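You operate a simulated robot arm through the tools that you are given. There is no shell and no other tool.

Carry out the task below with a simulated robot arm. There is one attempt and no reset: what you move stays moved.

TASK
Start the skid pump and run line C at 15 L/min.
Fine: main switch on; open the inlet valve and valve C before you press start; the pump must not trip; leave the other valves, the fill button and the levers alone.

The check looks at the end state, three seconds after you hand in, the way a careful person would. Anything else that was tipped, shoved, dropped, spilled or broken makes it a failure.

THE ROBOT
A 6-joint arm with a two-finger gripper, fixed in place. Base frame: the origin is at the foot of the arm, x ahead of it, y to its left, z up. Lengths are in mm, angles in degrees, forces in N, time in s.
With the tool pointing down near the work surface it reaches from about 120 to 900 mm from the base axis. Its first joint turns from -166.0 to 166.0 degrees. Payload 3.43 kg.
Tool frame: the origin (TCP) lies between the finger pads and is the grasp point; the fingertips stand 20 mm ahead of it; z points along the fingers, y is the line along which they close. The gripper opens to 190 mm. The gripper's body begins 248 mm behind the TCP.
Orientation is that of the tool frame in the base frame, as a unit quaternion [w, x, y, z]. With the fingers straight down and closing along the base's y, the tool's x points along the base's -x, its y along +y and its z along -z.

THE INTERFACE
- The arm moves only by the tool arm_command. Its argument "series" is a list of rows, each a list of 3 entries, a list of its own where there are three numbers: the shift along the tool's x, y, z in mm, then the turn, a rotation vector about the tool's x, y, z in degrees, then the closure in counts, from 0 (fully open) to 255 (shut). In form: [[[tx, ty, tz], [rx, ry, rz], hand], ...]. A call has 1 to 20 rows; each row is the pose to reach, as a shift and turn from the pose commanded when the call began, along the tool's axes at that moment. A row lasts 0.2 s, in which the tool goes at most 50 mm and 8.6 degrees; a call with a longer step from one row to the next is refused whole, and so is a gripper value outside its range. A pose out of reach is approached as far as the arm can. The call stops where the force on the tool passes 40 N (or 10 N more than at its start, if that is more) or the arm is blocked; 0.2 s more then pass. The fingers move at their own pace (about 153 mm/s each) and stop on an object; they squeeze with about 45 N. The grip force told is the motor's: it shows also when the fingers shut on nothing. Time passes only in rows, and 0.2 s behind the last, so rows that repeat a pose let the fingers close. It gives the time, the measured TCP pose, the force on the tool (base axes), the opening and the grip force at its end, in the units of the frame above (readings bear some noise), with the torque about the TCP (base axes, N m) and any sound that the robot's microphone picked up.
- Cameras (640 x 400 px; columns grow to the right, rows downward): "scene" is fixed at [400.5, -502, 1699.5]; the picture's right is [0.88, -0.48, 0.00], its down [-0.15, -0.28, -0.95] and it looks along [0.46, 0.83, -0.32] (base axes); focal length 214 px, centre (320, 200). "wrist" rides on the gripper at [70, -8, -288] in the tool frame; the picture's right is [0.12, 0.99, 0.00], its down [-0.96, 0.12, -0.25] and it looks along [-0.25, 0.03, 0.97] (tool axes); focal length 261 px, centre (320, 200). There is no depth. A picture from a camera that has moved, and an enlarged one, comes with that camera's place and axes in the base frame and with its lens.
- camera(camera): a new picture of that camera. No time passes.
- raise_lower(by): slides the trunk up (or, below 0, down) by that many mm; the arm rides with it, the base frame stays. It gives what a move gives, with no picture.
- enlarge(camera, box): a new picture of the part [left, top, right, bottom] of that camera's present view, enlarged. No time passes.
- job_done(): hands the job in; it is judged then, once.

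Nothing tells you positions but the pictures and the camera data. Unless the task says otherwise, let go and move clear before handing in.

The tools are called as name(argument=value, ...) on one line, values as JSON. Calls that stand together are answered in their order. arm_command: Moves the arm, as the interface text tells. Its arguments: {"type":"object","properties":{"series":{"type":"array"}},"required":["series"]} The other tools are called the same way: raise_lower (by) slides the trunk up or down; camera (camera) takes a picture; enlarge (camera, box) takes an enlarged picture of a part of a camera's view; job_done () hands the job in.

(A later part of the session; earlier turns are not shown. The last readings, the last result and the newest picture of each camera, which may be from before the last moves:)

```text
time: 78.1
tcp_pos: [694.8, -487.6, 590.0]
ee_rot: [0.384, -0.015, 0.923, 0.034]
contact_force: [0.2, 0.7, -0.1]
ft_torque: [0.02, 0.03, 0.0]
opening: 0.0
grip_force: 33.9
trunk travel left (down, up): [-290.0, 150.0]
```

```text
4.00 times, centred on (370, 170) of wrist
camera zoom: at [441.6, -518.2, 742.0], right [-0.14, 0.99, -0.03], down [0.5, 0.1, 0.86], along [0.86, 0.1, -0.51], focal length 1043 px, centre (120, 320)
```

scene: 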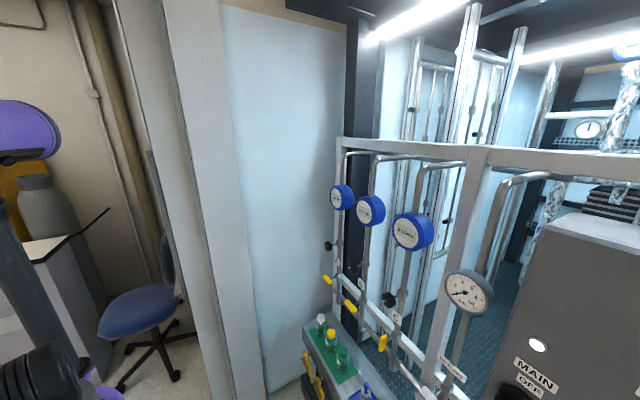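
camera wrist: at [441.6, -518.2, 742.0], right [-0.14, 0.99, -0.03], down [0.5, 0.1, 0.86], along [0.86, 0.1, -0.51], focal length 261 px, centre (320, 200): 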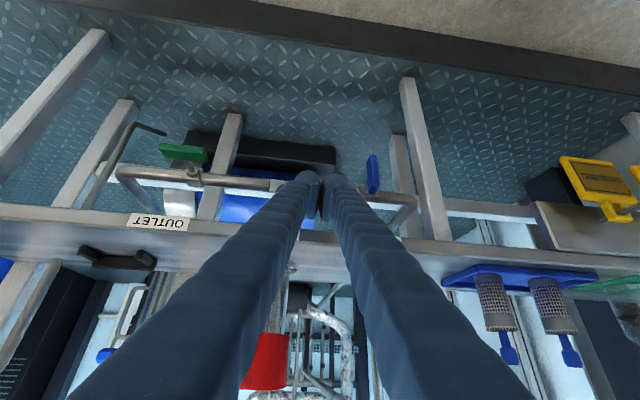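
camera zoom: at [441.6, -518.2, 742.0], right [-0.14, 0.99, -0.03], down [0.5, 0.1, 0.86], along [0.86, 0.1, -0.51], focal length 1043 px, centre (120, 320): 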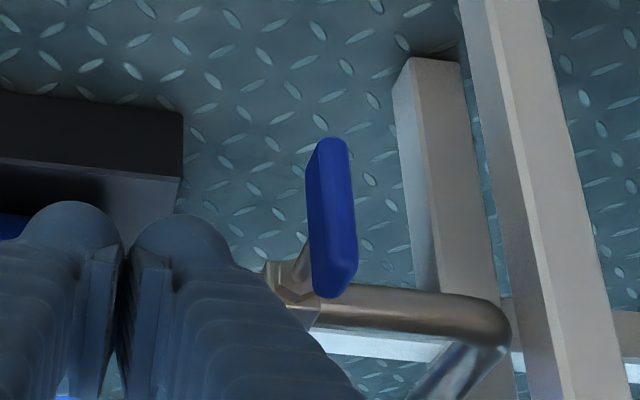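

The blue handle is vertical, centred at about (750, -403, 505) and about 70 mm long. I'll bring the closed fingertips in beside its top end on the -y side.

arm_command(series=[[[-2, 5, 15], [0, 0, 0], 255], [[-3.5, 10, 30], [0, 0, 0], 255], [[-5, 15, 45], [0, 0, 0], 255], [[-6.9, 22.2, 65.6], [0, 0, 0], 255], [[-6.9, 22.2, 65.6], [0, 0, 0], 255]])

enlarge(camera="wrist", box=[260, 110, 420, 230])

```text
time: 79.3
tcp_pos: [746.7, -461.2, 550.7]
ee_rot: [0.384, -0.015, 0.923, 0.033]
contact_force: [-0.1, -0.4, 0.7]
ft_torque: [0.01, 0.0, -0.04]
opening: 0.0
grip_force: 33.8
trunk travel left (down, up): [-290.0, 150.0]
```

```text
3.33 times, centred on (340, 170) of wrist
camera zoom: at [493.7, -491.8, 702.8], right [-0.14, 0.99, -0.03], down [0.5, 0.1, 0.86], along [0.86, 0.1, -0.51], focal length 869 px, centre (253, 300)
```

zoom: 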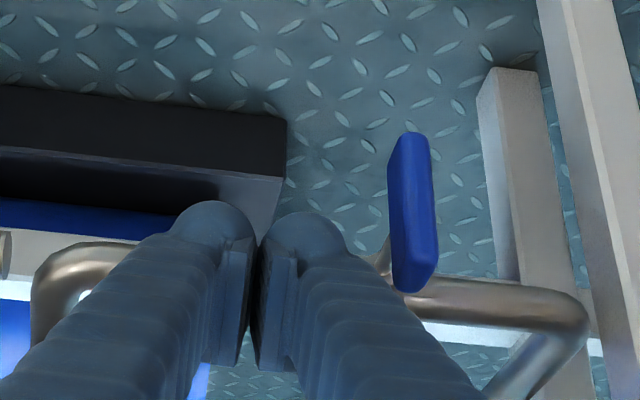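

The fingertips are about 15 mm from the handle's top half. I'll push it gently toward +y.

arm_command(series=[[[0, 5, 0], [0, 0, 0], 255], [[0, 10, 0], [0, 0, 0], 255], [[0, 15, 0], [0, 0, 0], 255], [[0, 20, 0], [0, 0, 0], 255], [[0, 25, 0], [0, 0, 0], 255], [[0, 30, 0], [0, 0, 0], 255], [[0, 35, 0], [0, 0, 0], 255]])

enlarge(camera="wrist", box=[260, 110, 420, 230])

```text
time: 80.9
tcp_pos: [748.7, -431.2, 550.1]
ee_rot: [0.383, -0.015, 0.923, 0.04]
contact_force: [0.0, -0.1, -0.7]
ft_torque: [0.02, -0.02, -0.01]
opening: 0.1
grip_force: 34.3
out of reach, approached as far as the arm can: row 6, 7
trunk travel left (down, up): [-290.0, 150.0]
```

```text
3.33 times, centred on (340, 170) of wrist
camera zoom: at [496.7, -464.5, 703.6], right [-0.14, 0.99, -0.02], down [0.5, 0.09, 0.86], along [0.85, 0.11, -0.51], focal length 869 px, centre (253, 300)
```

zoom: 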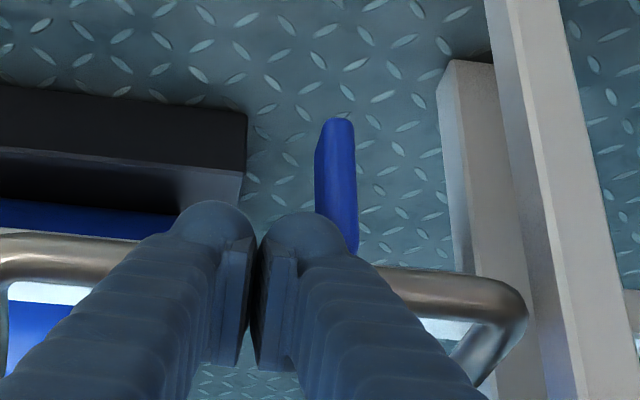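

The arm hits its inner limit again just before touching the handle, because it works better with the trunk lower. I'll back off, raise the arm and drop the trunk, then return to this spot.

arm_command(series=[[[0, -15, 0], [0, 0, 0], 255], [[0, -30, 0], [0, 0, 0], 255], [[5, -40, -25], [0, 0, 0], 255], [[9, -46, -50], [0, 0, 0], 255], [[9.7, -51, -70], [0, 0, 0], 255], [[9.7, -51, -70], [0, 0, 0], 255]])

arm_command(series=[[[-21, 2, -21], [0, 0, 0], 255], [[-42, 3, -42], [0, 0, 0], 255], [[-63, 5, -63], [0, 0, 0], 255], [[-84, 6, -84], [0, 0, 0], 255], [[-105, 8, -105], [0, 0, 0], 255], [[-126, 9, -126], [0, 0, 0], 255], [[-147, 11, -147], [0, 0, 0], 255], [[-168, 12, -168], [0, 0, 0], 255], [[-189, 14, -189], [0, 0, 0], 255], [[-205, 15, -205], [0, 0, 0], 255]])

raise_lower(by=-290)

camera(camera="wrist")

```text
time: 82.3
tcp_pos: [696.4, -488.0, 588.6]
ee_rot: [0.384, -0.016, 0.923, 0.034]
contact_force: [-0.3, 0.4, 0.1]
ft_torque: [-0.01, 0.0, -0.05]
opening: 0.1
grip_force: 34.1
trunk travel left (down, up): [-290.0, 150.0]
```

```text
time: 84.5
tcp_pos: [694.4, -486.8, 879.5]
ee_rot: [0.383, -0.015, 0.923, 0.035]
contact_force: [0.0, -0.6, 0.1]
ft_torque: [0.01, 0.0, -0.02]
opening: 0.1
grip_force: 34.3
trunk travel left (down, up): [-290.0, 150.0]
```

```text
time: 87.4
tcp_pos: [694.2, -487.2, 589.4]
ee_rot: [0.384, -0.016, 0.923, 0.034]
contact_force: [-0.8, 0.6, 0.7]
ft_torque: [0.02, 0.02, 0.0]
opening: 0.2
grip_force: 34.5
trunk travel left (down, up): [0.0, 440.0]
```

```text
taken
camera wrist: at [440.8, -517.6, 742.5], right [-0.14, 0.99, -0.03], down [0.5, 0.1, 0.86], along [0.86, 0.1, -0.51], focal length 261 px, centre (320, 200)
```

wrist: 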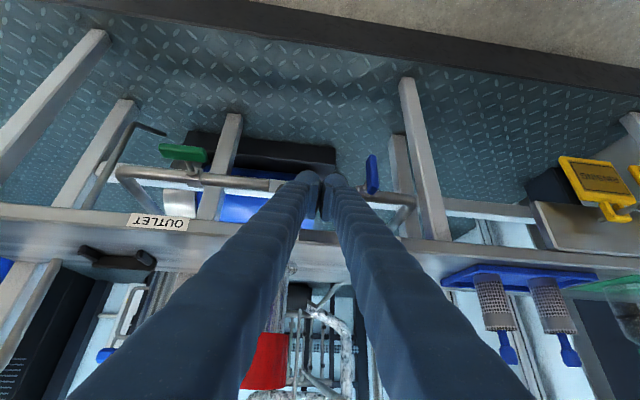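

Same pose as before, but now with the trunk at its lowest. I'll approach the handle again.

arm_command(series=[[[-2, 5, 15], [0, 0, 0], 255], [[-3.5, 10, 30], [0, 0, 0], 255], [[-5, 15, 45], [0, 0, 0], 255], [[-6.9, 22.2, 65.6], [0, 0, 0], 255], [[-6.9, 27, 65.6], [0, 0, 0], 255], [[-6.9, 32, 65.6], [0, 0, 0], 255], [[-6.9, 37, 65.6], [0, 0, 0], 255], [[-6.9, 42, 65.6], [0, 0, 0], 255], [[-6.9, 47, 65.6], [0, 0, 0], 255], [[-6.9, 52, 65.6], [0, 0, 0], 255]])

enlarge(camera="wrist", box=[260, 110, 420, 230])

```text
time: 89.6
tcp_pos: [744.4, -429.6, 551.3]
ee_rot: [0.384, -0.015, 0.923, 0.033]
contact_force: [0.2, -0.1, -0.3]
ft_torque: [0.04, -0.02, -0.01]
opening: 0.0
grip_force: 34.8
trunk travel left (down, up): [0.0, 440.0]
```

```text
3.33 times, centred on (340, 170) of wrist
camera zoom: at [490.0, -461.0, 703.9], right [-0.14, 0.99, -0.03], down [0.5, 0.1, 0.86], along [0.86, 0.1, -0.51], focal length 869 px, centre (253, 300)
```

zoom: 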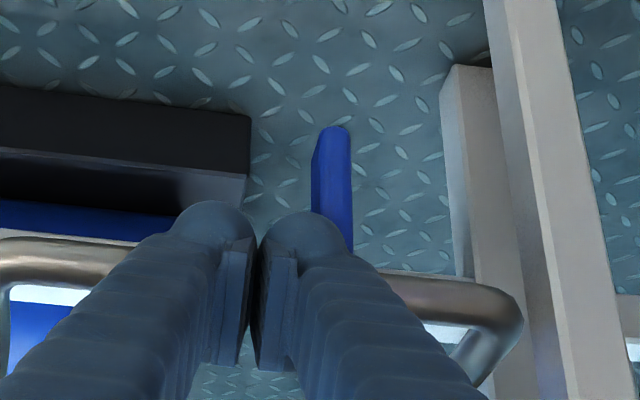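

Clear to continue. Now I'll push along the arc, to about 60° first.

arm_command(series=[[[0.3, 4, 0.6], [0, 0, 0], 255], [[0.5, 8, 1.2], [0, 0, 0], 255], [[0.8, 12, 1.8], [0, 0, 0], 255], [[1.1, 17.3, 2.4], [0, 0, 0], 255], [[2, 20.3, 3.6], [0, 0, 0], 255], [[3.1, 23.3, 4.8], [0, 0, 0], 255], [[4.6, 26, 6.5], [0, 0, 0], 255], [[6.1, 28.2, 8.2], [0, 0, 0], 255], [[6.1, 28.2, 8.2], [0, 0, 0], 255]])

enlarge(camera="wrist", box=[260, 110, 420, 230])

```text
time: 91.6
tcp_pos: [743.0, -402.6, 540.6]
ee_rot: [0.384, -0.016, 0.923, 0.034]
contact_force: [0.6, 0.1, -0.2]
ft_torque: [-0.02, -0.03, 0.0]
opening: 0.0
grip_force: 34.4
trunk travel left (down, up): [0.0, 440.0]
```

```text
3.33 times, centred on (340, 170) of wrist
camera zoom: at [488.8, -433.0, 694.5], right [-0.14, 0.99, -0.03], down [0.5, 0.1, 0.86], along [0.86, 0.1, -0.51], focal length 869 px, centre (253, 300)
```

zoom: 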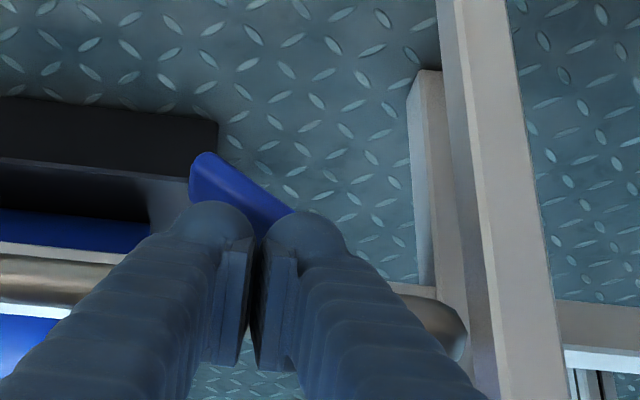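

The handle is turning easily and is at roughly 55–60°. I'll continue down and around.

arm_command(series=[[[1.2, 3, 1.3], [0, 0, 0], 255], [[2.4, 5, 2.5], [0, 0, 0], 255], [[4, 7, 4.3], [0, 0, 0], 255], [[5.7, 8.6, 6.2], [0, 0, 0], 255], [[5.7, 8.6, 6.2], [0, 0, 0], 255]])

enlarge(camera="wrist", box=[220, 110, 420, 230])

```text
time: 92.8
tcp_pos: [742.1, -394.4, 532.6]
ee_rot: [0.384, -0.016, 0.923, 0.034]
contact_force: [-0.6, -0.2, 0.3]
ft_torque: [0.0, 0.02, 0.01]
opening: 0.2
grip_force: 34.2
trunk travel left (down, up): [0.0, 440.0]
```

```text
3.20 times, centred on (320, 170) of wrist
camera zoom: at [489.5, -424.3, 686.4], right [-0.14, 0.99, -0.03], down [0.5, 0.1, 0.86], along [0.86, 0.1, -0.51], focal length 834 px, centre (320, 296)
```

zoom: 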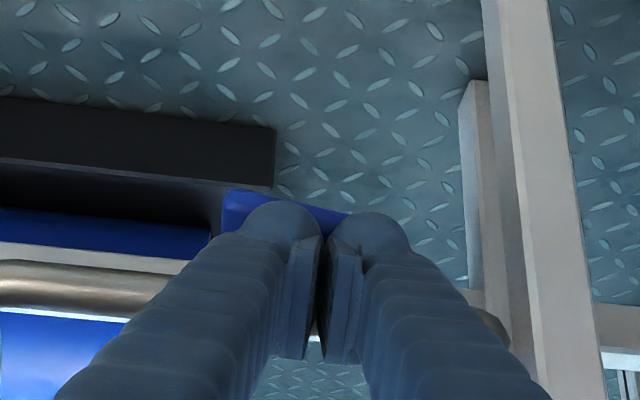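

It's almost horizontal, so a little more downward push will finish it.

arm_command(series=[[[0.5, 3, 0.6], [0, 0, 0], 255], [[1.5, 6, 1.8], [0, 0, 0], 255], [[2.8, 7, 3], [0, 0, 0], 255], [[4.2, 7, 4.5], [0, 0, 0], 255], [[4.2, 7, 4.5], [0, 0, 0], 255]])

enlarge(camera="wrist", box=[220, 110, 420, 230])

```text
time: 94.0
tcp_pos: [743.9, -387.3, 531.9]
ee_rot: [0.385, -0.015, 0.922, 0.034]
contact_force: [-6.1, -9.7, 35.1]
ft_torque: [-0.72, 0.15, 0.39]
opening: 0.2
grip_force: 34.7
trunk travel left (down, up): [0.0, 440.0]
```

```text
3.20 times, centred on (320, 170) of wrist
camera zoom: at [489.4, -417.8, 683.7], right [-0.14, 0.99, -0.03], down [0.49, 0.1, 0.86], along [0.86, 0.1, -0.5], focal length 834 px, centre (320, 296)
```

zoom: 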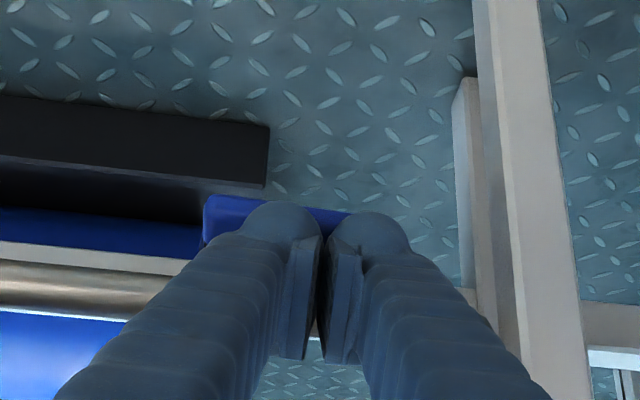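

A 35 N reaction shows the handle reached its open stop, in line with the pipe. I'll lift off and back away to verify.

arm_command(series=[[[-7, 0, -7], [0, 0, 0], 255], [[-14, 0, -14], [0, 0, 0], 255], [[-8, 0, -28], [0, 0, 0], 255], [[0, 0, -42], [0, 0, 0], 255], [[6, 0, -56], [0, 0, 0], 255], [[6, 0, -76], [0, 0, 0], 255], [[6, 0, -96], [0, 0, 0], 255], [[6, 0, -96], [0, 0, 0], 255]])

camera(camera="wrist")

enlarge(camera="wrist", box=[120, 110, 420, 260])

```text
time: 95.8
tcp_pos: [668.6, -396.5, 594.7]
ee_rot: [0.381, -0.015, 0.924, 0.039]
contact_force: [0.3, -0.1, -0.1]
ft_torque: [-0.04, 0.02, 0.01]
opening: 0.3
grip_force: 34.5
trunk travel left (down, up): [0.0, 440.0]
```

```text
taken
camera wrist: at [416.2, -428.4, 747.5], right [-0.14, 0.99, -0.02], down [0.5, 0.09, 0.86], along [0.85, 0.11, -0.51], focal length 261 px, centre (320, 200)
```

wrist: 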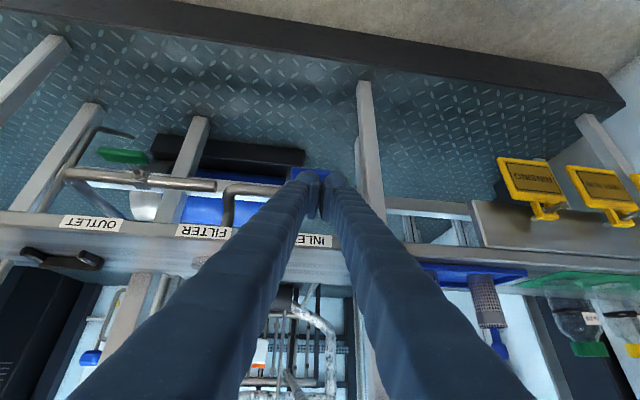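

```text
2.13 times, centred on (270, 185) of wrist
camera zoom: at [416.2, -428.4, 747.5], right [-0.14, 0.99, -0.02], down [0.5, 0.09, 0.86], along [0.85, 0.11, -0.51], focal length 556 px, centre (427, 232)
```

zoom: 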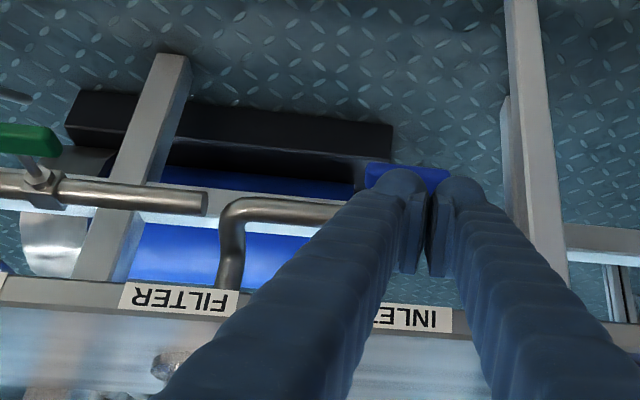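

INLET now lies in line with its pipe, just like the open OUTLET. Next I'll go up to START at about (838, -623, 1386), passing well in front of everything.

arm_command(series=[[[-27.6, -7.2, -28], [0, 0, 0], 255], [[-55.2, -14.4, -56], [0, 0, 0], 255], [[-82.8, -21.6, -84], [0, 0, 0], 255], [[-110.4, -28.8, -112], [0, 0, 0], 255], [[-138, -36, -140], [0, 0, 0], 255], [[-165.6, -43.2, -168], [0, 0, 0], 255], [[-193.2, -50.4, -196], [0, 0, 0], 255], [[-220.8, -57.6, -224], [0, 0, 0], 255], [[-248.4, -64.8, -252], [0, 0, 0], 255], [[-276, -72, -280], [0, 0, 0], 255]])

camera(camera="wrist")

```text
time: 98.0
tcp_pos: [667.2, -483.7, 982.3]
ee_rot: [0.384, -0.015, 0.922, 0.033]
contact_force: [0.6, -1.0, -0.7]
ft_torque: [0.04, 0.03, 0.06]
opening: 0.0
grip_force: 34.3
trunk travel left (down, up): [0.0, 440.0]
```

```text
taken
camera wrist: at [414.1, -513.7, 1135.2], right [-0.14, 0.99, -0.03], down [0.5, 0.1, 0.86], along [0.86, 0.1, -0.51], focal length 261 px, centre (320, 200)
```

wrist: 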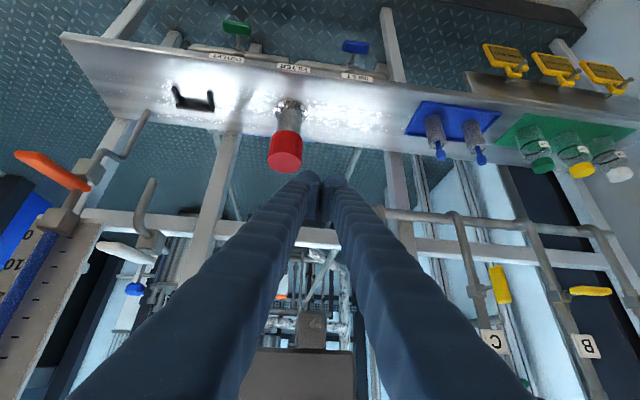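

arm_command(series=[[[-18.4, -6.8, -17.5], [0, 0, 0], 255], [[-36.8, -13.5, -35], [0, 0, 0], 255], [[-55.2, -20.2, -52.5], [0, 0, 0], 255], [[-73.6, -27, -70], [0, 0, 0], 255], [[-92, -33.8, -87.5], [0, 0, 0], 255], [[-110.4, -40.5, -105], [0, 0, 0], 255], [[-128.8, -47.2, -122.5], [0, 0, 0], 255], [[-147.2, -54, -140], [0, 0, 0], 255], [[-165.6, -60.8, -157.5], [0, 0, 0], 255], [[-184, -67.5, -175], [0, 0, 0], 255]])

arm_command(series=[[[0, 0, 0], [0.2, -4.5, -0.2], 255], [[0, 0, 0], [0.4, -9, -0.4], 255], [[0, 0, 0], [0.6, -13.5, -0.6], 255], [[0, 0, 0], [0.8, -18, -0.8], 255], [[0, 0, 0], [1, -22.5, -1], 255], [[0, 0, 0], [1.2, -27, -1.2], 255], [[0, 0, 0], [1.4, -31.5, -1.4], 255], [[0, 0, 0], [1.6, -36, -1.6], 255], [[0, 0, 0], [1.8, -40.5, -1.8], 255], [[0, 0, 0], [2, -45, -2], 255], [[0, 0, 0], [2, -45, -2], 255]])

camera(camera="wrist")

```text
time: 100.2
tcp_pos: [680.6, -563.9, 1230.4]
ee_rot: [0.383, -0.015, 0.923, 0.034]
contact_force: [-0.1, -0.7, -0.3]
ft_torque: [0.0, -0.02, 0.05]
opening: 0.3
grip_force: 34.3
trunk travel left (down, up): [0.0, 440.0]
```

```text
time: 102.6
tcp_pos: [678.3, -564.8, 1232.3]
ee_rot: [0.709, -0.01, 0.705, 0.015]
contact_force: [0.7, -0.1, -0.7]
ft_torque: [0.02, -0.07, 0.05]
opening: 0.0
grip_force: 34.3
trunk travel left (down, up): [0.0, 440.0]
```

```text
taken
camera wrist: at [392.4, -583.2, 1160.3], right [-0.03, 0.99, -0.11], down [-0.26, 0.1, 0.96], along [0.97, 0.06, 0.25], focal length 261 px, centre (320, 200)
```

wrist: 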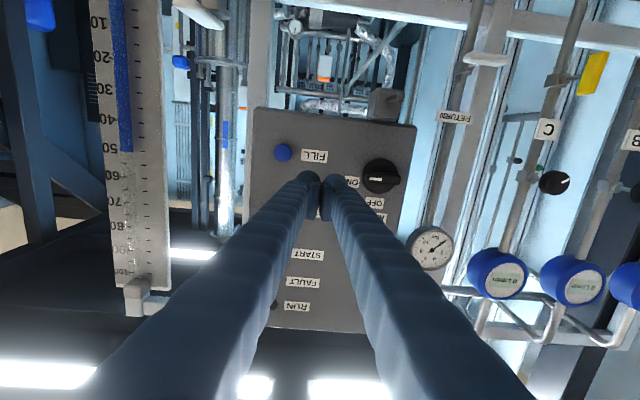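

MAIN points to ON, INLET and C are open, and START is at about (840, -625, 1387). I'll move in front of it and take a look.

arm_command(series=[[[-20, -8, 5], [0.3, 0, 0], 255], [[-40, -16, 10], [0.5, 0, 0], 255], [[-60, -24, 15], [0.8, 0, 0], 255], [[-80, -32, 20], [1, 0, 0], 255], [[-100, -40, 25], [1.3, 0, 0], 255], [[-120, -48, 30], [1.6, 0, 0], 255], [[-140, -54, 35], [1.8, 0, 0], 255], [[-155, -59, 40], [2, 0.3, -0.4], 255], [[-155, -59, 40], [2, 0.3, -0.4], 255]])

camera(camera="wrist")

enlarge(camera="wrist", box=[220, 110, 420, 235])

```text
time: 104.6
tcp_pos: [721.5, -620.4, 1386.2]
ee_rot: [0.706, -0.001, 0.708, 0.0]
contact_force: [-0.3, -0.5, -0.2]
ft_torque: [0.02, 0.0, 0.0]
opening: 0.2
grip_force: 34.9
trunk travel left (down, up): [0.0, 440.0]
```

```text
taken
camera wrist: at [433.1, -630.2, 1315.9], right [0.0, 0.99, -0.12], down [-0.25, 0.12, 0.96], along [0.97, 0.03, 0.24], focal length 261 px, centre (320, 200)
```

wrist: 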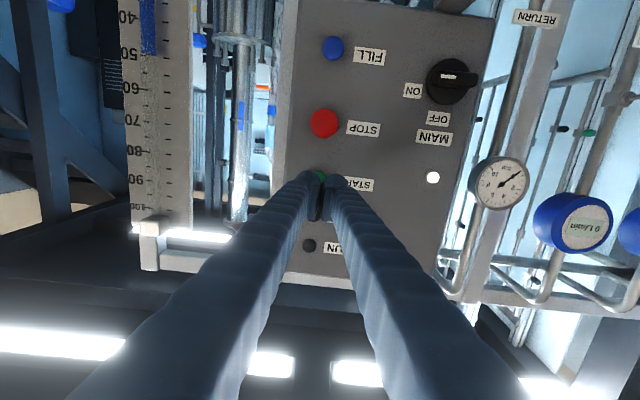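

```text
3.20 times, centred on (320, 172) of wrist
camera zoom: at [433.1, -630.2, 1315.9], right [0.0, 0.99, -0.12], down [-0.25, 0.12, 0.96], along [0.97, 0.03, 0.24], focal length 834 px, centre (320, 288)
```

zoom: 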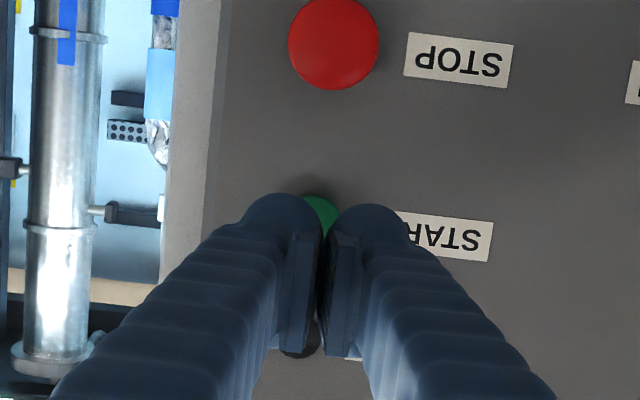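

START sits right behind the closed fingertips at about (840, -621.5, 1381). I'll approach and press it gently.

arm_command(series=[[[2, -0.5, 20], [0, 0, 0], 255], [[4, -1, 45], [0, 0, 0], 255], [[4, -1, 65], [0, 0, 0], 255], [[4, -1, 78], [0, 0, 0], 255], [[4, -1, 78], [0, 0, 0], 255]])

enlarge(camera="wrist", box=[220, 110, 420, 235])

```text
time: 105.8
tcp_pos: [800.1, -623.8, 1380.8]
ee_rot: [0.707, -0.001, 0.707, 0.0]
contact_force: [0.1, -0.6, 0.1]
ft_torque: [-0.01, 0.0, 0.02]
opening: 0.2
grip_force: 34.6
trunk travel left (down, up): [0.0, 440.0]
```

```text
3.20 times, centred on (320, 172) of wrist
camera zoom: at [511.2, -633.0, 1310.7], right [0.0, 0.99, -0.12], down [-0.25, 0.12, 0.96], along [0.97, 0.03, 0.24], focal length 834 px, centre (320, 288)
```

zoom: 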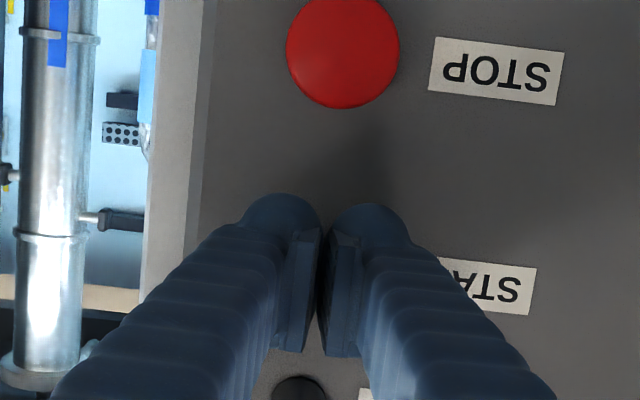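

arm_command(series=[[[-2, 0, 4], [0, 0, 0], 255], [[-4, 0, 8], [0, 0, 0], 255], [[-4, 0, 11], [0, 0, 0], 255], [[-4, 0, 14], [0, 0, 0], 255], [[-4, 0, 17], [0, 0, 0], 255], [[-4, 0, 20], [0, 0, 0], 255], [[-4, 0, 23], [0, 0, 0], 255], [[-4, 0, 26], [0, 0, 0], 255], [[-4, 0, 29], [0, 0, 0], 255]])

camera(camera="wrist")

enlarge(camera="scene", box=[320, 170, 520, 320])

```text
time: 107.5
tcp_pos: [818.8, -625.6, 1384.5]
ee_rot: [0.706, 0.0, 0.709, 0.0]
contact_force: [-32.0, 8.7, -5.7]
ft_torque: [-0.05, 0.1, 0.19]
opening: 6.0
grip_force: 34.2
trunk travel left (down, up): [0.0, 440.0]
heard: click
stopped in row 8: the force on the tool passed its limit at 43 N (the readings are from after the stop); the commanded pose is now the measured one
```

```text
taken
camera wrist: at [529.6, -633.4, 1316.7], right [0.0, 0.99, -0.12], down [-0.24, 0.12, 0.96], along [0.97, 0.03, 0.24], focal length 261 px, centre (320, 200)
```

wrist: 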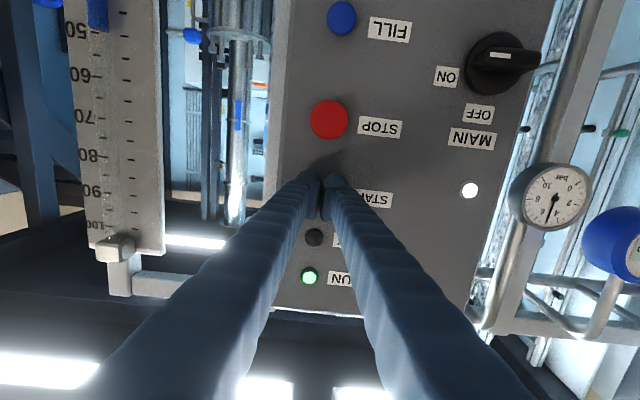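

```text
2.67 times, centred on (420, 245) of scene
camera zoom: at [400.5, -502.0, 1699.5], right [0.88, -0.48, 0.0], down [-0.15, -0.28, -0.95], along [0.46, 0.83, -0.32], focal length 572 px, centre (53, 80)
```

zoom: 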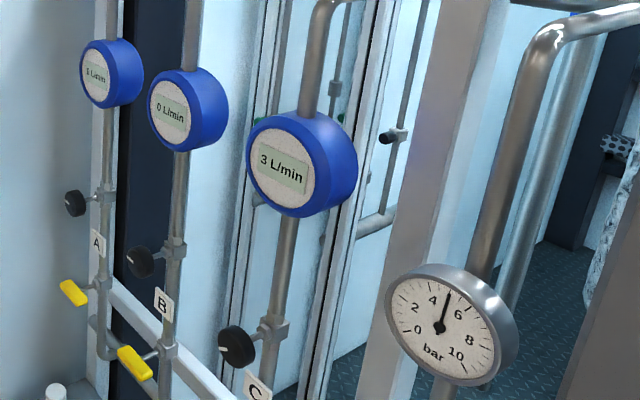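

There was a click, the RUN lamp is lit, line C shows 3 L/min and pressure is about 5 bar. I'll back off and re-check the readings.

arm_command(series=[[[0, 0, -15], [0, 0, 0], 255], [[0, 0, -40], [0, 0, 0], 255], [[0, 0, -70], [0, 0, 0], 255], [[0, 0, -90], [0, 0, 0], 255]])

camera(camera="wrist")

enlarge(camera="scene", box=[360, 190, 520, 330])

```text
time: 108.5
tcp_pos: [732.9, -624.7, 1384.8]
ee_rot: [0.706, -0.001, 0.708, 0.001]
contact_force: [0.4, 0.4, 0.3]
ft_torque: [0.0, 0.02, -0.02]
opening: 0.0
grip_force: 34.4
trunk travel left (down, up): [0.0, 440.0]
```

```text
taken
camera wrist: at [444.2, -633.6, 1315.4], right [0.0, 0.99, -0.12], down [-0.24, 0.12, 0.96], along [0.97, 0.03, 0.24], focal length 261 px, centre (320, 200)
```

wrist: 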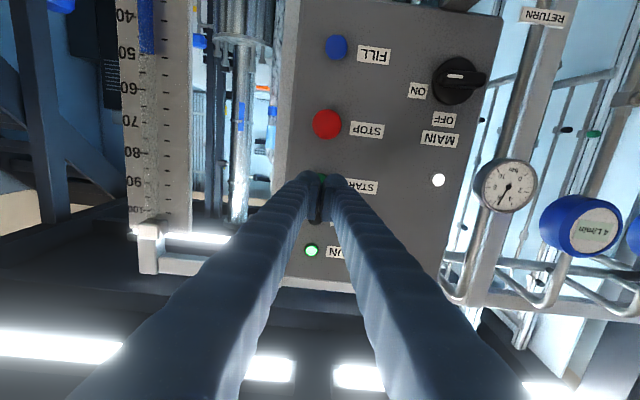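

```text
2.86 times, centred on (440, 260) of scene
camera zoom: at [400.5, -502.0, 1699.5], right [0.88, -0.48, 0.0], down [-0.15, -0.28, -0.95], along [0.46, 0.83, -0.32], focal length 613 px, centre (-23, 29)
```

zoom: 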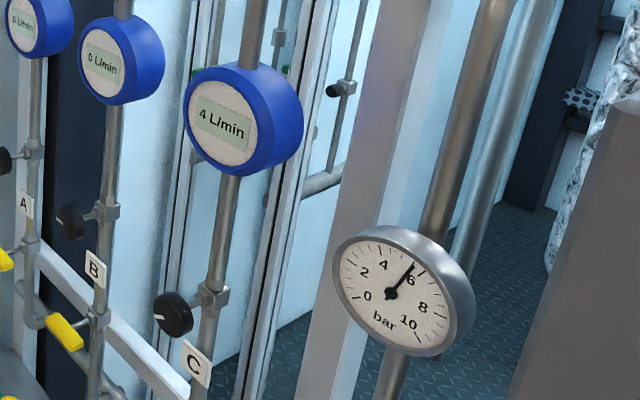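

Flow is 4 L/min and about 5.7 bar, and the pump is running without a fault. I'll go straight to knob C at about (844, -139, 1200) to open the throttle.

arm_command(series=[[[14, 36, 1], [0, 0, 0], 200], [[28, 72, 3], [0, 0, 0], 165], [[42, 108, 4], [0, 0, 0], 165], [[56, 144, 6], [0, 0, 0], 165], [[70, 180, 8], [0, 0, 0], 165], [[84, 216, 10], [0, 0, 0], 165], [[98, 252, 12], [0, 0, 0], 165], [[112, 288, 14], [0, 0, 0], 165], [[126, 324, 16], [0, 0, 0], 165], [[140, 360, 17], [0, 0, 0], 165], [[155, 396, 17], [0, 0, 0], 165], [[170, 432, 17], [0, 0, 0], 165], [[185, 462, 17], [0, 0, 0], 165], [[185, 480, 17], [0, 0, 0], 165]])

camera(camera="wrist")

enlarge(camera="scene", box=[360, 190, 520, 330])

enlarge(camera="wrist", box=[240, 120, 400, 220])

```text
time: 111.5
tcp_pos: [760.8, -151.0, 1205.2]
ee_rot: [0.705, 0.0, 0.709, 0.001]
contact_force: [0.8, -0.2, -0.4]
ft_torque: [0.02, 0.0, 0.05]
opening: 67.3
grip_force: 0.0
out of reach, approached as far as the arm can: row 13, 14
trunk travel left (down, up): [0.0, 440.0]
```

```text
taken
camera wrist: at [472.3, -159.9, 1137.7], right [0.0, 0.99, -0.12], down [-0.24, 0.12, 0.96], along [0.97, 0.03, 0.24], focal length 261 px, centre (320, 200)
```

wrist: 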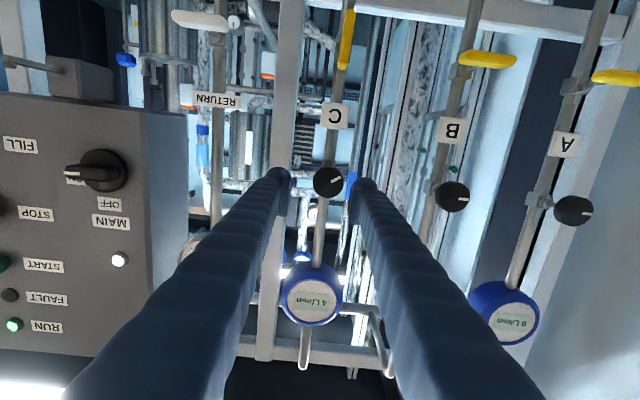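

```text
2.86 times, centred on (440, 260) of scene
camera zoom: at [400.5, -502.0, 1699.5], right [0.88, -0.48, 0.0], down [-0.15, -0.28, -0.95], along [0.46, 0.83, -0.32], focal length 613 px, centre (-23, 29)
```

zoom: 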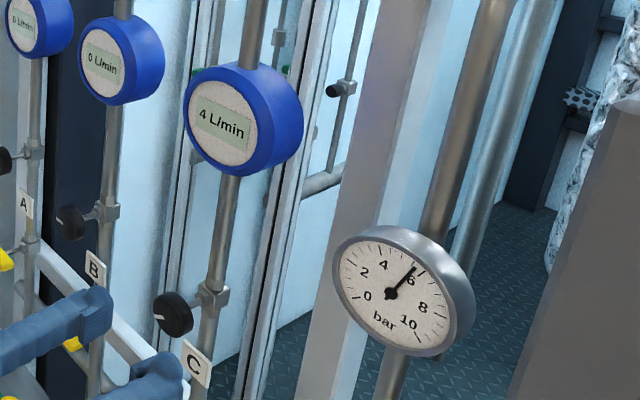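

```text
4.00 times, centred on (320, 170) of wrist
camera zoom: at [472.3, -159.9, 1137.7], right [0.0, 0.99, -0.12], down [-0.24, 0.12, 0.96], along [0.97, 0.03, 0.24], focal length 1043 px, centre (320, 320)
```

zoom: 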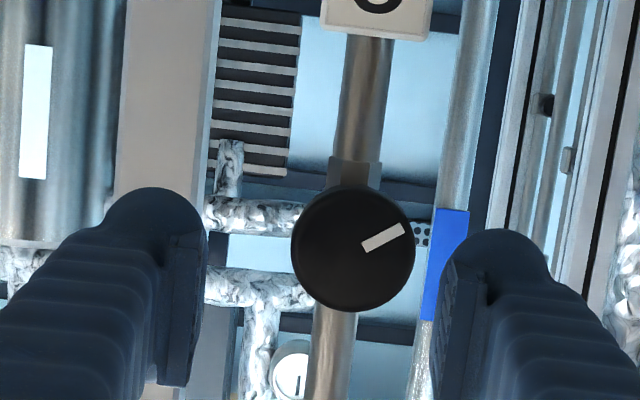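

Holding steady at 4 L/min and about 5.8 bar. Knob C's centre is about (842, -139.5, 1201.5) with a diameter of about 45 mm. I'll align and slide the open fingers around it.

arm_command(series=[[[2, 6, 10], [0, 0, 0], 165], [[3.7, 11.5, 22], [0, 0, 0], 165], [[3.7, 11.5, 35], [0, 0, 0], 165], [[3.7, 11.5, 45], [0, 0, 0], 165], [[3.7, 11.5, 45], [0, 0, 0], 165]])

enlarge(camera="wrist", box=[240, 120, 400, 220])

enlarge(camera="scene", box=[360, 190, 520, 330])

```text
time: 112.7
tcp_pos: [806.3, -137.9, 1203.2]
ee_rot: [0.706, 0.0, 0.709, 0.0]
contact_force: [-0.1, -0.1, 0.2]
ft_torque: [0.03, -0.01, 0.0]
opening: 66.8
grip_force: 0.0
trunk travel left (down, up): [0.0, 440.0]
```

```text
4.00 times, centred on (320, 170) of wrist
camera zoom: at [518.1, -146.7, 1135.3], right [0.0, 0.99, -0.12], down [-0.24, 0.12, 0.96], along [0.97, 0.03, 0.24], focal length 1043 px, centre (320, 320)
```

zoom: 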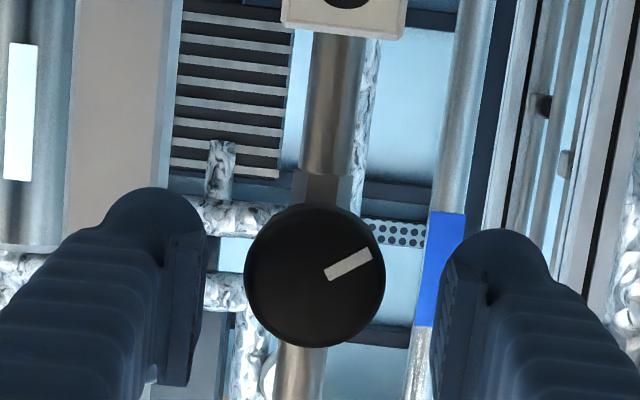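

```text
2.86 times, centred on (440, 260) of scene
camera zoom: at [400.5, -502.0, 1699.5], right [0.88, -0.48, 0.0], down [-0.15, -0.28, -0.95], along [0.46, 0.83, -0.32], focal length 613 px, centre (-23, 29)
```

zoom: 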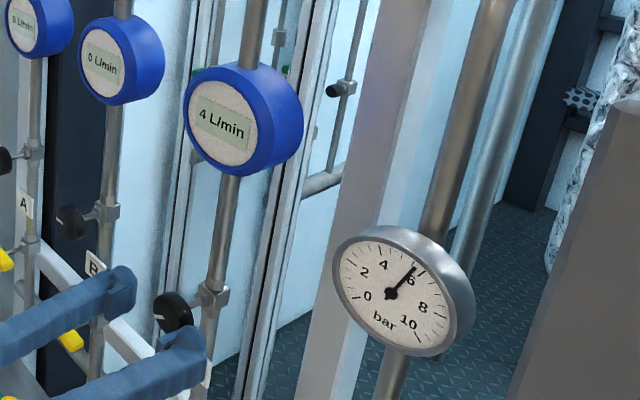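

Well centred. Now forward 30 mm, then close on the knob.

arm_command(series=[[[1, -1, 8], [0, 0, 0], 165], [[1.5, -1.8, 16], [0, 0, 0], 165], [[1.5, -1.8, 24], [0, 0, 0], 165], [[1.5, -1.8, 30], [0, 0, 0], 165], [[1.5, -1.8, 30], [0, 0, 0], 185], [[1.5, -1.8, 30], [0, 0, 0], 255], [[1.5, -1.8, 30], [0, 0, 0], 255]])

enlarge(camera="wrist", box=[240, 120, 400, 220])

enlarge(camera="scene", box=[360, 190, 520, 330])

```text
time: 114.3
tcp_pos: [836.9, -139.9, 1201.2]
ee_rot: [0.706, 0.0, 0.708, 0.0]
contact_force: [0.7, 3.5, 1.8]
ft_torque: [-0.01, -0.03, 0.05]
opening: 42.8
grip_force: 45.2
trunk travel left (down, up): [0.0, 440.0]
```

```text
4.00 times, centred on (320, 170) of wrist
camera zoom: at [548.0, -149.0, 1132.8], right [0.0, 0.99, -0.12], down [-0.24, 0.12, 0.96], along [0.97, 0.03, 0.24], focal length 1043 px, centre (320, 320)
```

zoom: 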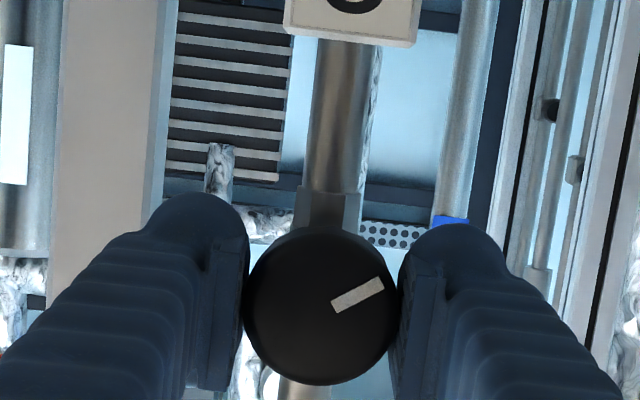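

```text
2.86 times, centred on (440, 260) of scene
camera zoom: at [400.5, -502.0, 1699.5], right [0.88, -0.48, 0.0], down [-0.15, -0.28, -0.95], along [0.46, 0.83, -0.32], focal length 613 px, centre (-23, 29)
```

zoom: 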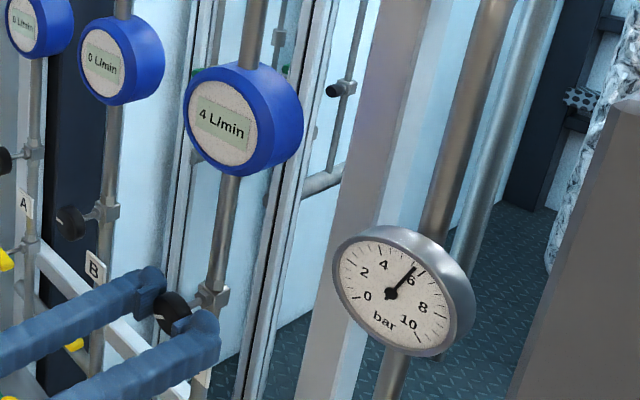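

The knob is gripped at 42.8 mm. Before turning, I'll compare the marks on knobs A and B to judge which way opens.

enlarge(camera="wrist", box=[380, 120, 640, 280])

enlarge(camera="scene", box=[320, 220, 420, 320])

```text
2.46 times, centred on (510, 200) of wrist
camera zoom: at [548.0, -149.0, 1132.8], right [0.0, 0.99, -0.12], down [-0.24, 0.12, 0.96], along [0.97, 0.03, 0.24], focal length 642 px, centre (-148, 200)
```

zoom: 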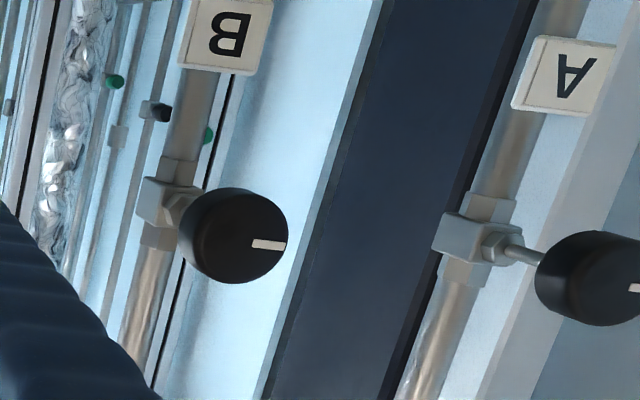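

```text
4.00 times, centred on (370, 270) of scene
camera zoom: at [400.5, -502.0, 1699.5], right [0.88, -0.48, 0.0], down [-0.15, -0.28, -0.95], along [0.46, 0.83, -0.32], focal length 858 px, centre (120, -80)
```

zoom: 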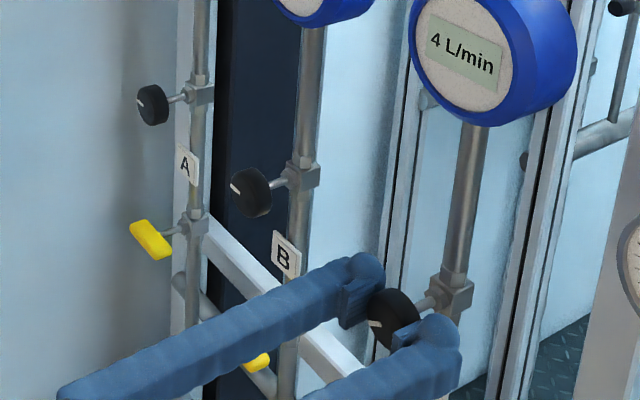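

Knobs A and B share one mark angle and C is about 23° off, which doesn't settle it. I'll make a small 6° counter-clockwise test and watch the flow.

arm_command(series=[[[0, 0, 0], [0, 0, -3], 255], [[0, 0, 0], [0, 0, -6], 255], [[0, 0, 0], [0, 0, -6], 255]])

enlarge(camera="scene", box=[360, 190, 520, 330])

enlarge(camera="wrist", box=[240, 120, 400, 220])

```text
time: 114.9
tcp_pos: [836.9, -140.8, 1202.8]
ee_rot: [0.697, -0.041, 0.715, -0.02]
contact_force: [8.6, 6.9, -6.4]
ft_torque: [0.02, -0.82, 0.45]
opening: 42.5
grip_force: 45.0
out of reach, approached as far as the arm can: row 2, 3
trunk travel left (down, up): [0.0, 440.0]
stopped in row 3: the force on the tool passed its limit at 51 N (the readings are from after the stop); the commanded pose is now the measured one
```

```text
2.86 times, centred on (440, 260) of scene
camera zoom: at [400.5, -502.0, 1699.5], right [0.88, -0.48, 0.0], down [-0.15, -0.28, -0.95], along [0.46, 0.83, -0.32], focal length 613 px, centre (-23, 29)
```

zoom: 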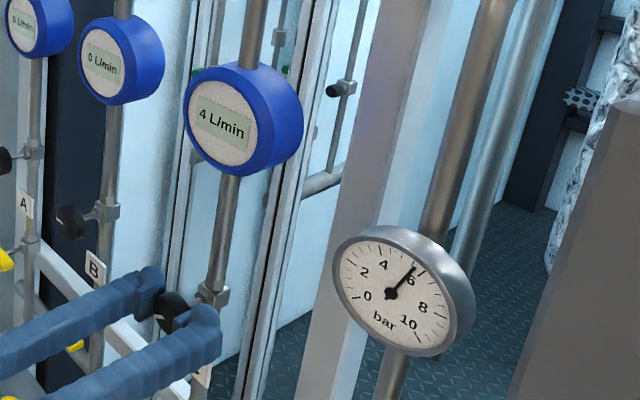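

```text
4.00 times, centred on (320, 170) of wrist
camera zoom: at [547.3, -162.4, 1142.5], right [-0.03, 0.98, -0.2], down [-0.23, 0.19, 0.95], along [0.97, 0.08, 0.22], focal length 1043 px, centre (320, 320)
```

zoom: 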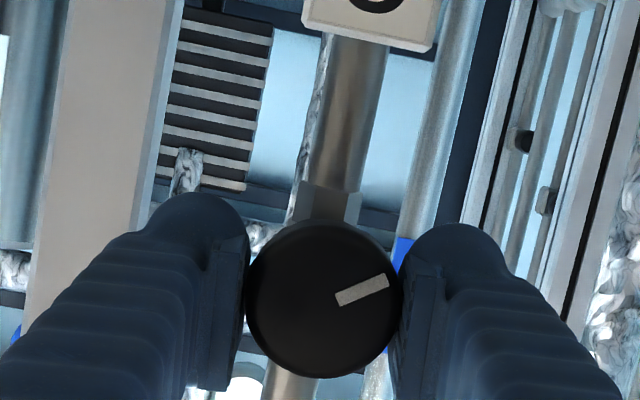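

The knob didn't turn: the wrist hit a reach limit in that direction and the fingers slipped. Flow is unchanged. I'll return to level and test clockwise instead, where the wrist has range.

arm_command(series=[[[0.5, 0.3, 0], [0.5, -0.5, 2], 255], [[1, 0.6, 0], [1.1, -1, 4], 255], [[1.6, 0.9, 0], [1.7, -1.5, 6], 255], [[1.6, 0.9, 0], [1.7, -1.5, 8.5], 255], [[1.6, 0.9, 0], [1.7, -1.5, 11], 255], [[1.6, 0.9, 0], [1.7, -1.5, 11], 255]])

enlarge(camera="scene", box=[360, 190, 520, 330])

enlarge(camera="wrist", box=[240, 120, 400, 220])

```text
time: 116.3
tcp_pos: [836.8, -141.4, 1204.0]
ee_rot: [0.707, 0.039, 0.705, 0.036]
contact_force: [4.6, 12.8, 1.3]
ft_torque: [0.04, -0.08, 0.1]
opening: 42.6
grip_force: 45.0
trunk travel left (down, up): [0.0, 440.0]
```

```text
2.86 times, centred on (440, 260) of scene
camera zoom: at [400.5, -502.0, 1699.5], right [0.88, -0.48, 0.0], down [-0.15, -0.28, -0.95], along [0.46, 0.83, -0.32], focal length 613 px, centre (-23, 29)
```

zoom: 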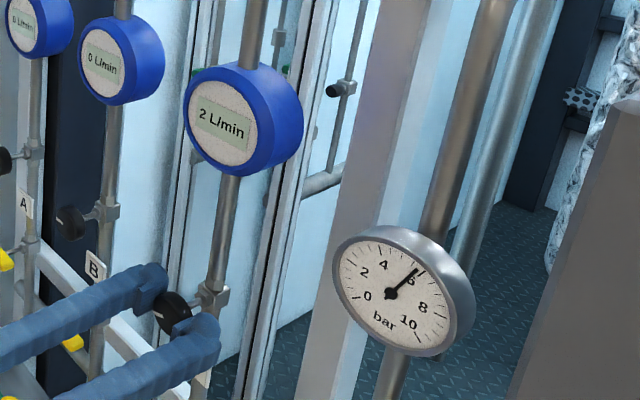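

```text
4.00 times, centred on (320, 170) of wrist
camera zoom: at [548.2, -140.2, 1132.7], right [0.01, 1.0, -0.01], down [-0.25, 0.01, 0.97], along [0.97, 0.0, 0.25], focal length 1043 px, centre (320, 320)
```

zoom: 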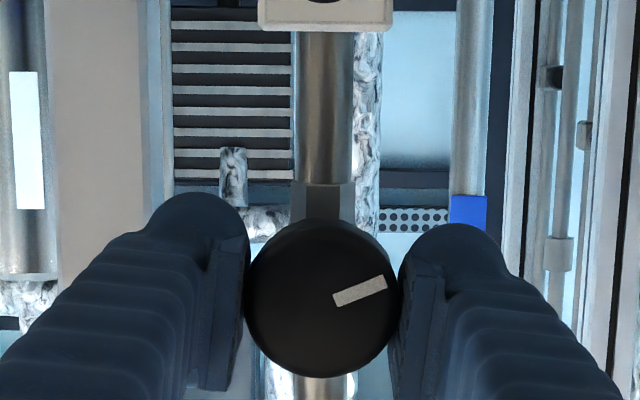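

Clockwise closes it (2 L/min now), so counter-clockwise opens, and I'll need roughly 75° of that. I'll release, roll the open gripper to about +85° around the knob, regrip and turn back counter-clockwise.

arm_command(series=[[[0, 0, 0], [0, 0, 0], 165], [[1.5, 0.7, 0], [0, 0, 0], 165], [[2.7, 1.4, 0], [0, 0, 7], 165], [[2.7, 1.4, 0], [0, 0, 14], 165], [[2.7, 1.4, 0], [0, 0, 21], 165], [[2.7, 1.4, 0], [0, 0, 28], 165], [[2.7, 1.4, 0], [0, 0, 35], 165], [[2.7, 1.4, 0], [0, 0, 42], 165], [[2.7, 1.4, 0], [0, 0, 49], 165], [[2.7, 1.4, 0], [0, 0, 56], 165], [[2.7, 1.4, 0], [0, 0, 63], 165], [[2.7, 1.4, 0], [0, 0, 70], 165], [[2.7, 1.4, 0], [0, 0, 77], 165], [[2.7, 1.4, 0], [0, 0, 77], 165]])

enlarge(camera="scene", box=[360, 190, 520, 330])

enlarge(camera="wrist", box=[240, 120, 400, 220])

```text
time: 119.3
tcp_pos: [835.3, -140.5, 1200.8]
ee_rot: [0.531, 0.471, 0.527, 0.468]
contact_force: [-1.0, 0.6, 0.2]
ft_torque: [-0.01, -0.02, -0.01]
opening: 67.5
grip_force: 0.1
trunk travel left (down, up): [0.0, 440.0]
```

```text
2.86 times, centred on (440, 260) of scene
camera zoom: at [400.5, -502.0, 1699.5], right [0.88, -0.48, 0.0], down [-0.15, -0.28, -0.95], along [0.46, 0.83, -0.32], focal length 613 px, centre (-23, 29)
```

zoom: 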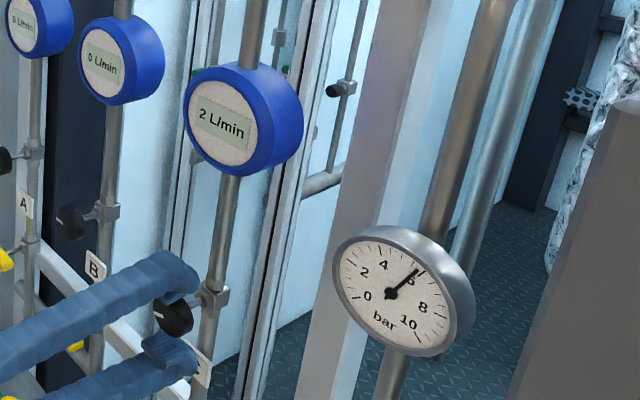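

```text
4.00 times, centred on (320, 170) of wrist
camera zoom: at [547.1, -70.4, 1184.3], right [0.0, 0.24, 0.97], down [-0.25, -0.94, 0.23], along [0.97, -0.25, 0.06], focal length 1043 px, centre (320, 320)
```

zoom: 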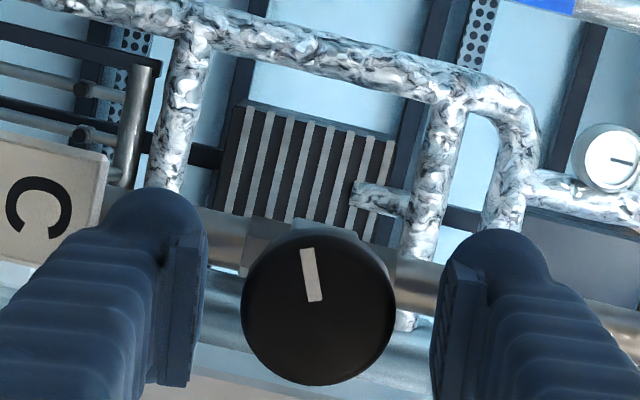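

Centred around the knob. I'll grip and turn counter-clockwise 40°, then check.

arm_command(series=[[[0, 0, 0], [0, 0, 0], 185], [[0, 0, 0], [0, 0, 0], 255], [[0, 0, 0], [0, 0, 0], 255], [[0, 0, 0], [0, 0, -5], 255], [[0, 0, 0], [0, 0, -10], 255], [[0, 0, 0], [0, 0, -15], 255], [[0, 0, 0], [0, 0, -20], 255], [[0, 0, 0], [0, 0, -25], 255], [[0, 0, 0], [0, 0, -30], 255], [[0, 0, 0], [0, 0, -35], 255], [[0, 0, 0], [0, 0, -40], 255], [[0, 0, 0], [0, 0, -40], 255]])

enlarge(camera="scene", box=[360, 190, 520, 330])

enlarge(camera="wrist", box=[240, 120, 400, 220])

```text
time: 121.9
tcp_pos: [834.2, -139.8, 1200.9]
ee_rot: [0.659, 0.262, 0.657, 0.257]
contact_force: [-10.0, -3.4, -8.1]
ft_torque: [0.01, 0.07, -0.03]
opening: 42.5
grip_force: 44.6
trunk travel left (down, up): [0.0, 440.0]
```

```text
2.86 times, centred on (440, 260) of scene
camera zoom: at [400.5, -502.0, 1699.5], right [0.88, -0.48, 0.0], down [-0.15, -0.28, -0.95], along [0.46, 0.83, -0.32], focal length 613 px, centre (-23, 29)
```

zoom: 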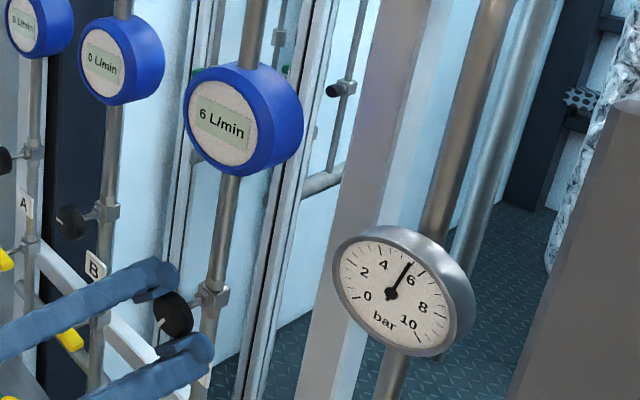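

```text
4.00 times, centred on (320, 170) of wrist
camera zoom: at [547.1, -97.1, 1143.6], right [0.0, 0.81, 0.59], down [-0.25, -0.57, 0.78], along [0.97, -0.15, 0.2], focal length 1043 px, centre (320, 320)
```

zoom: 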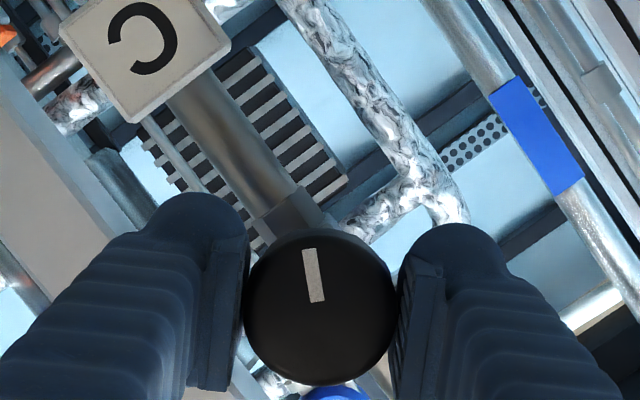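

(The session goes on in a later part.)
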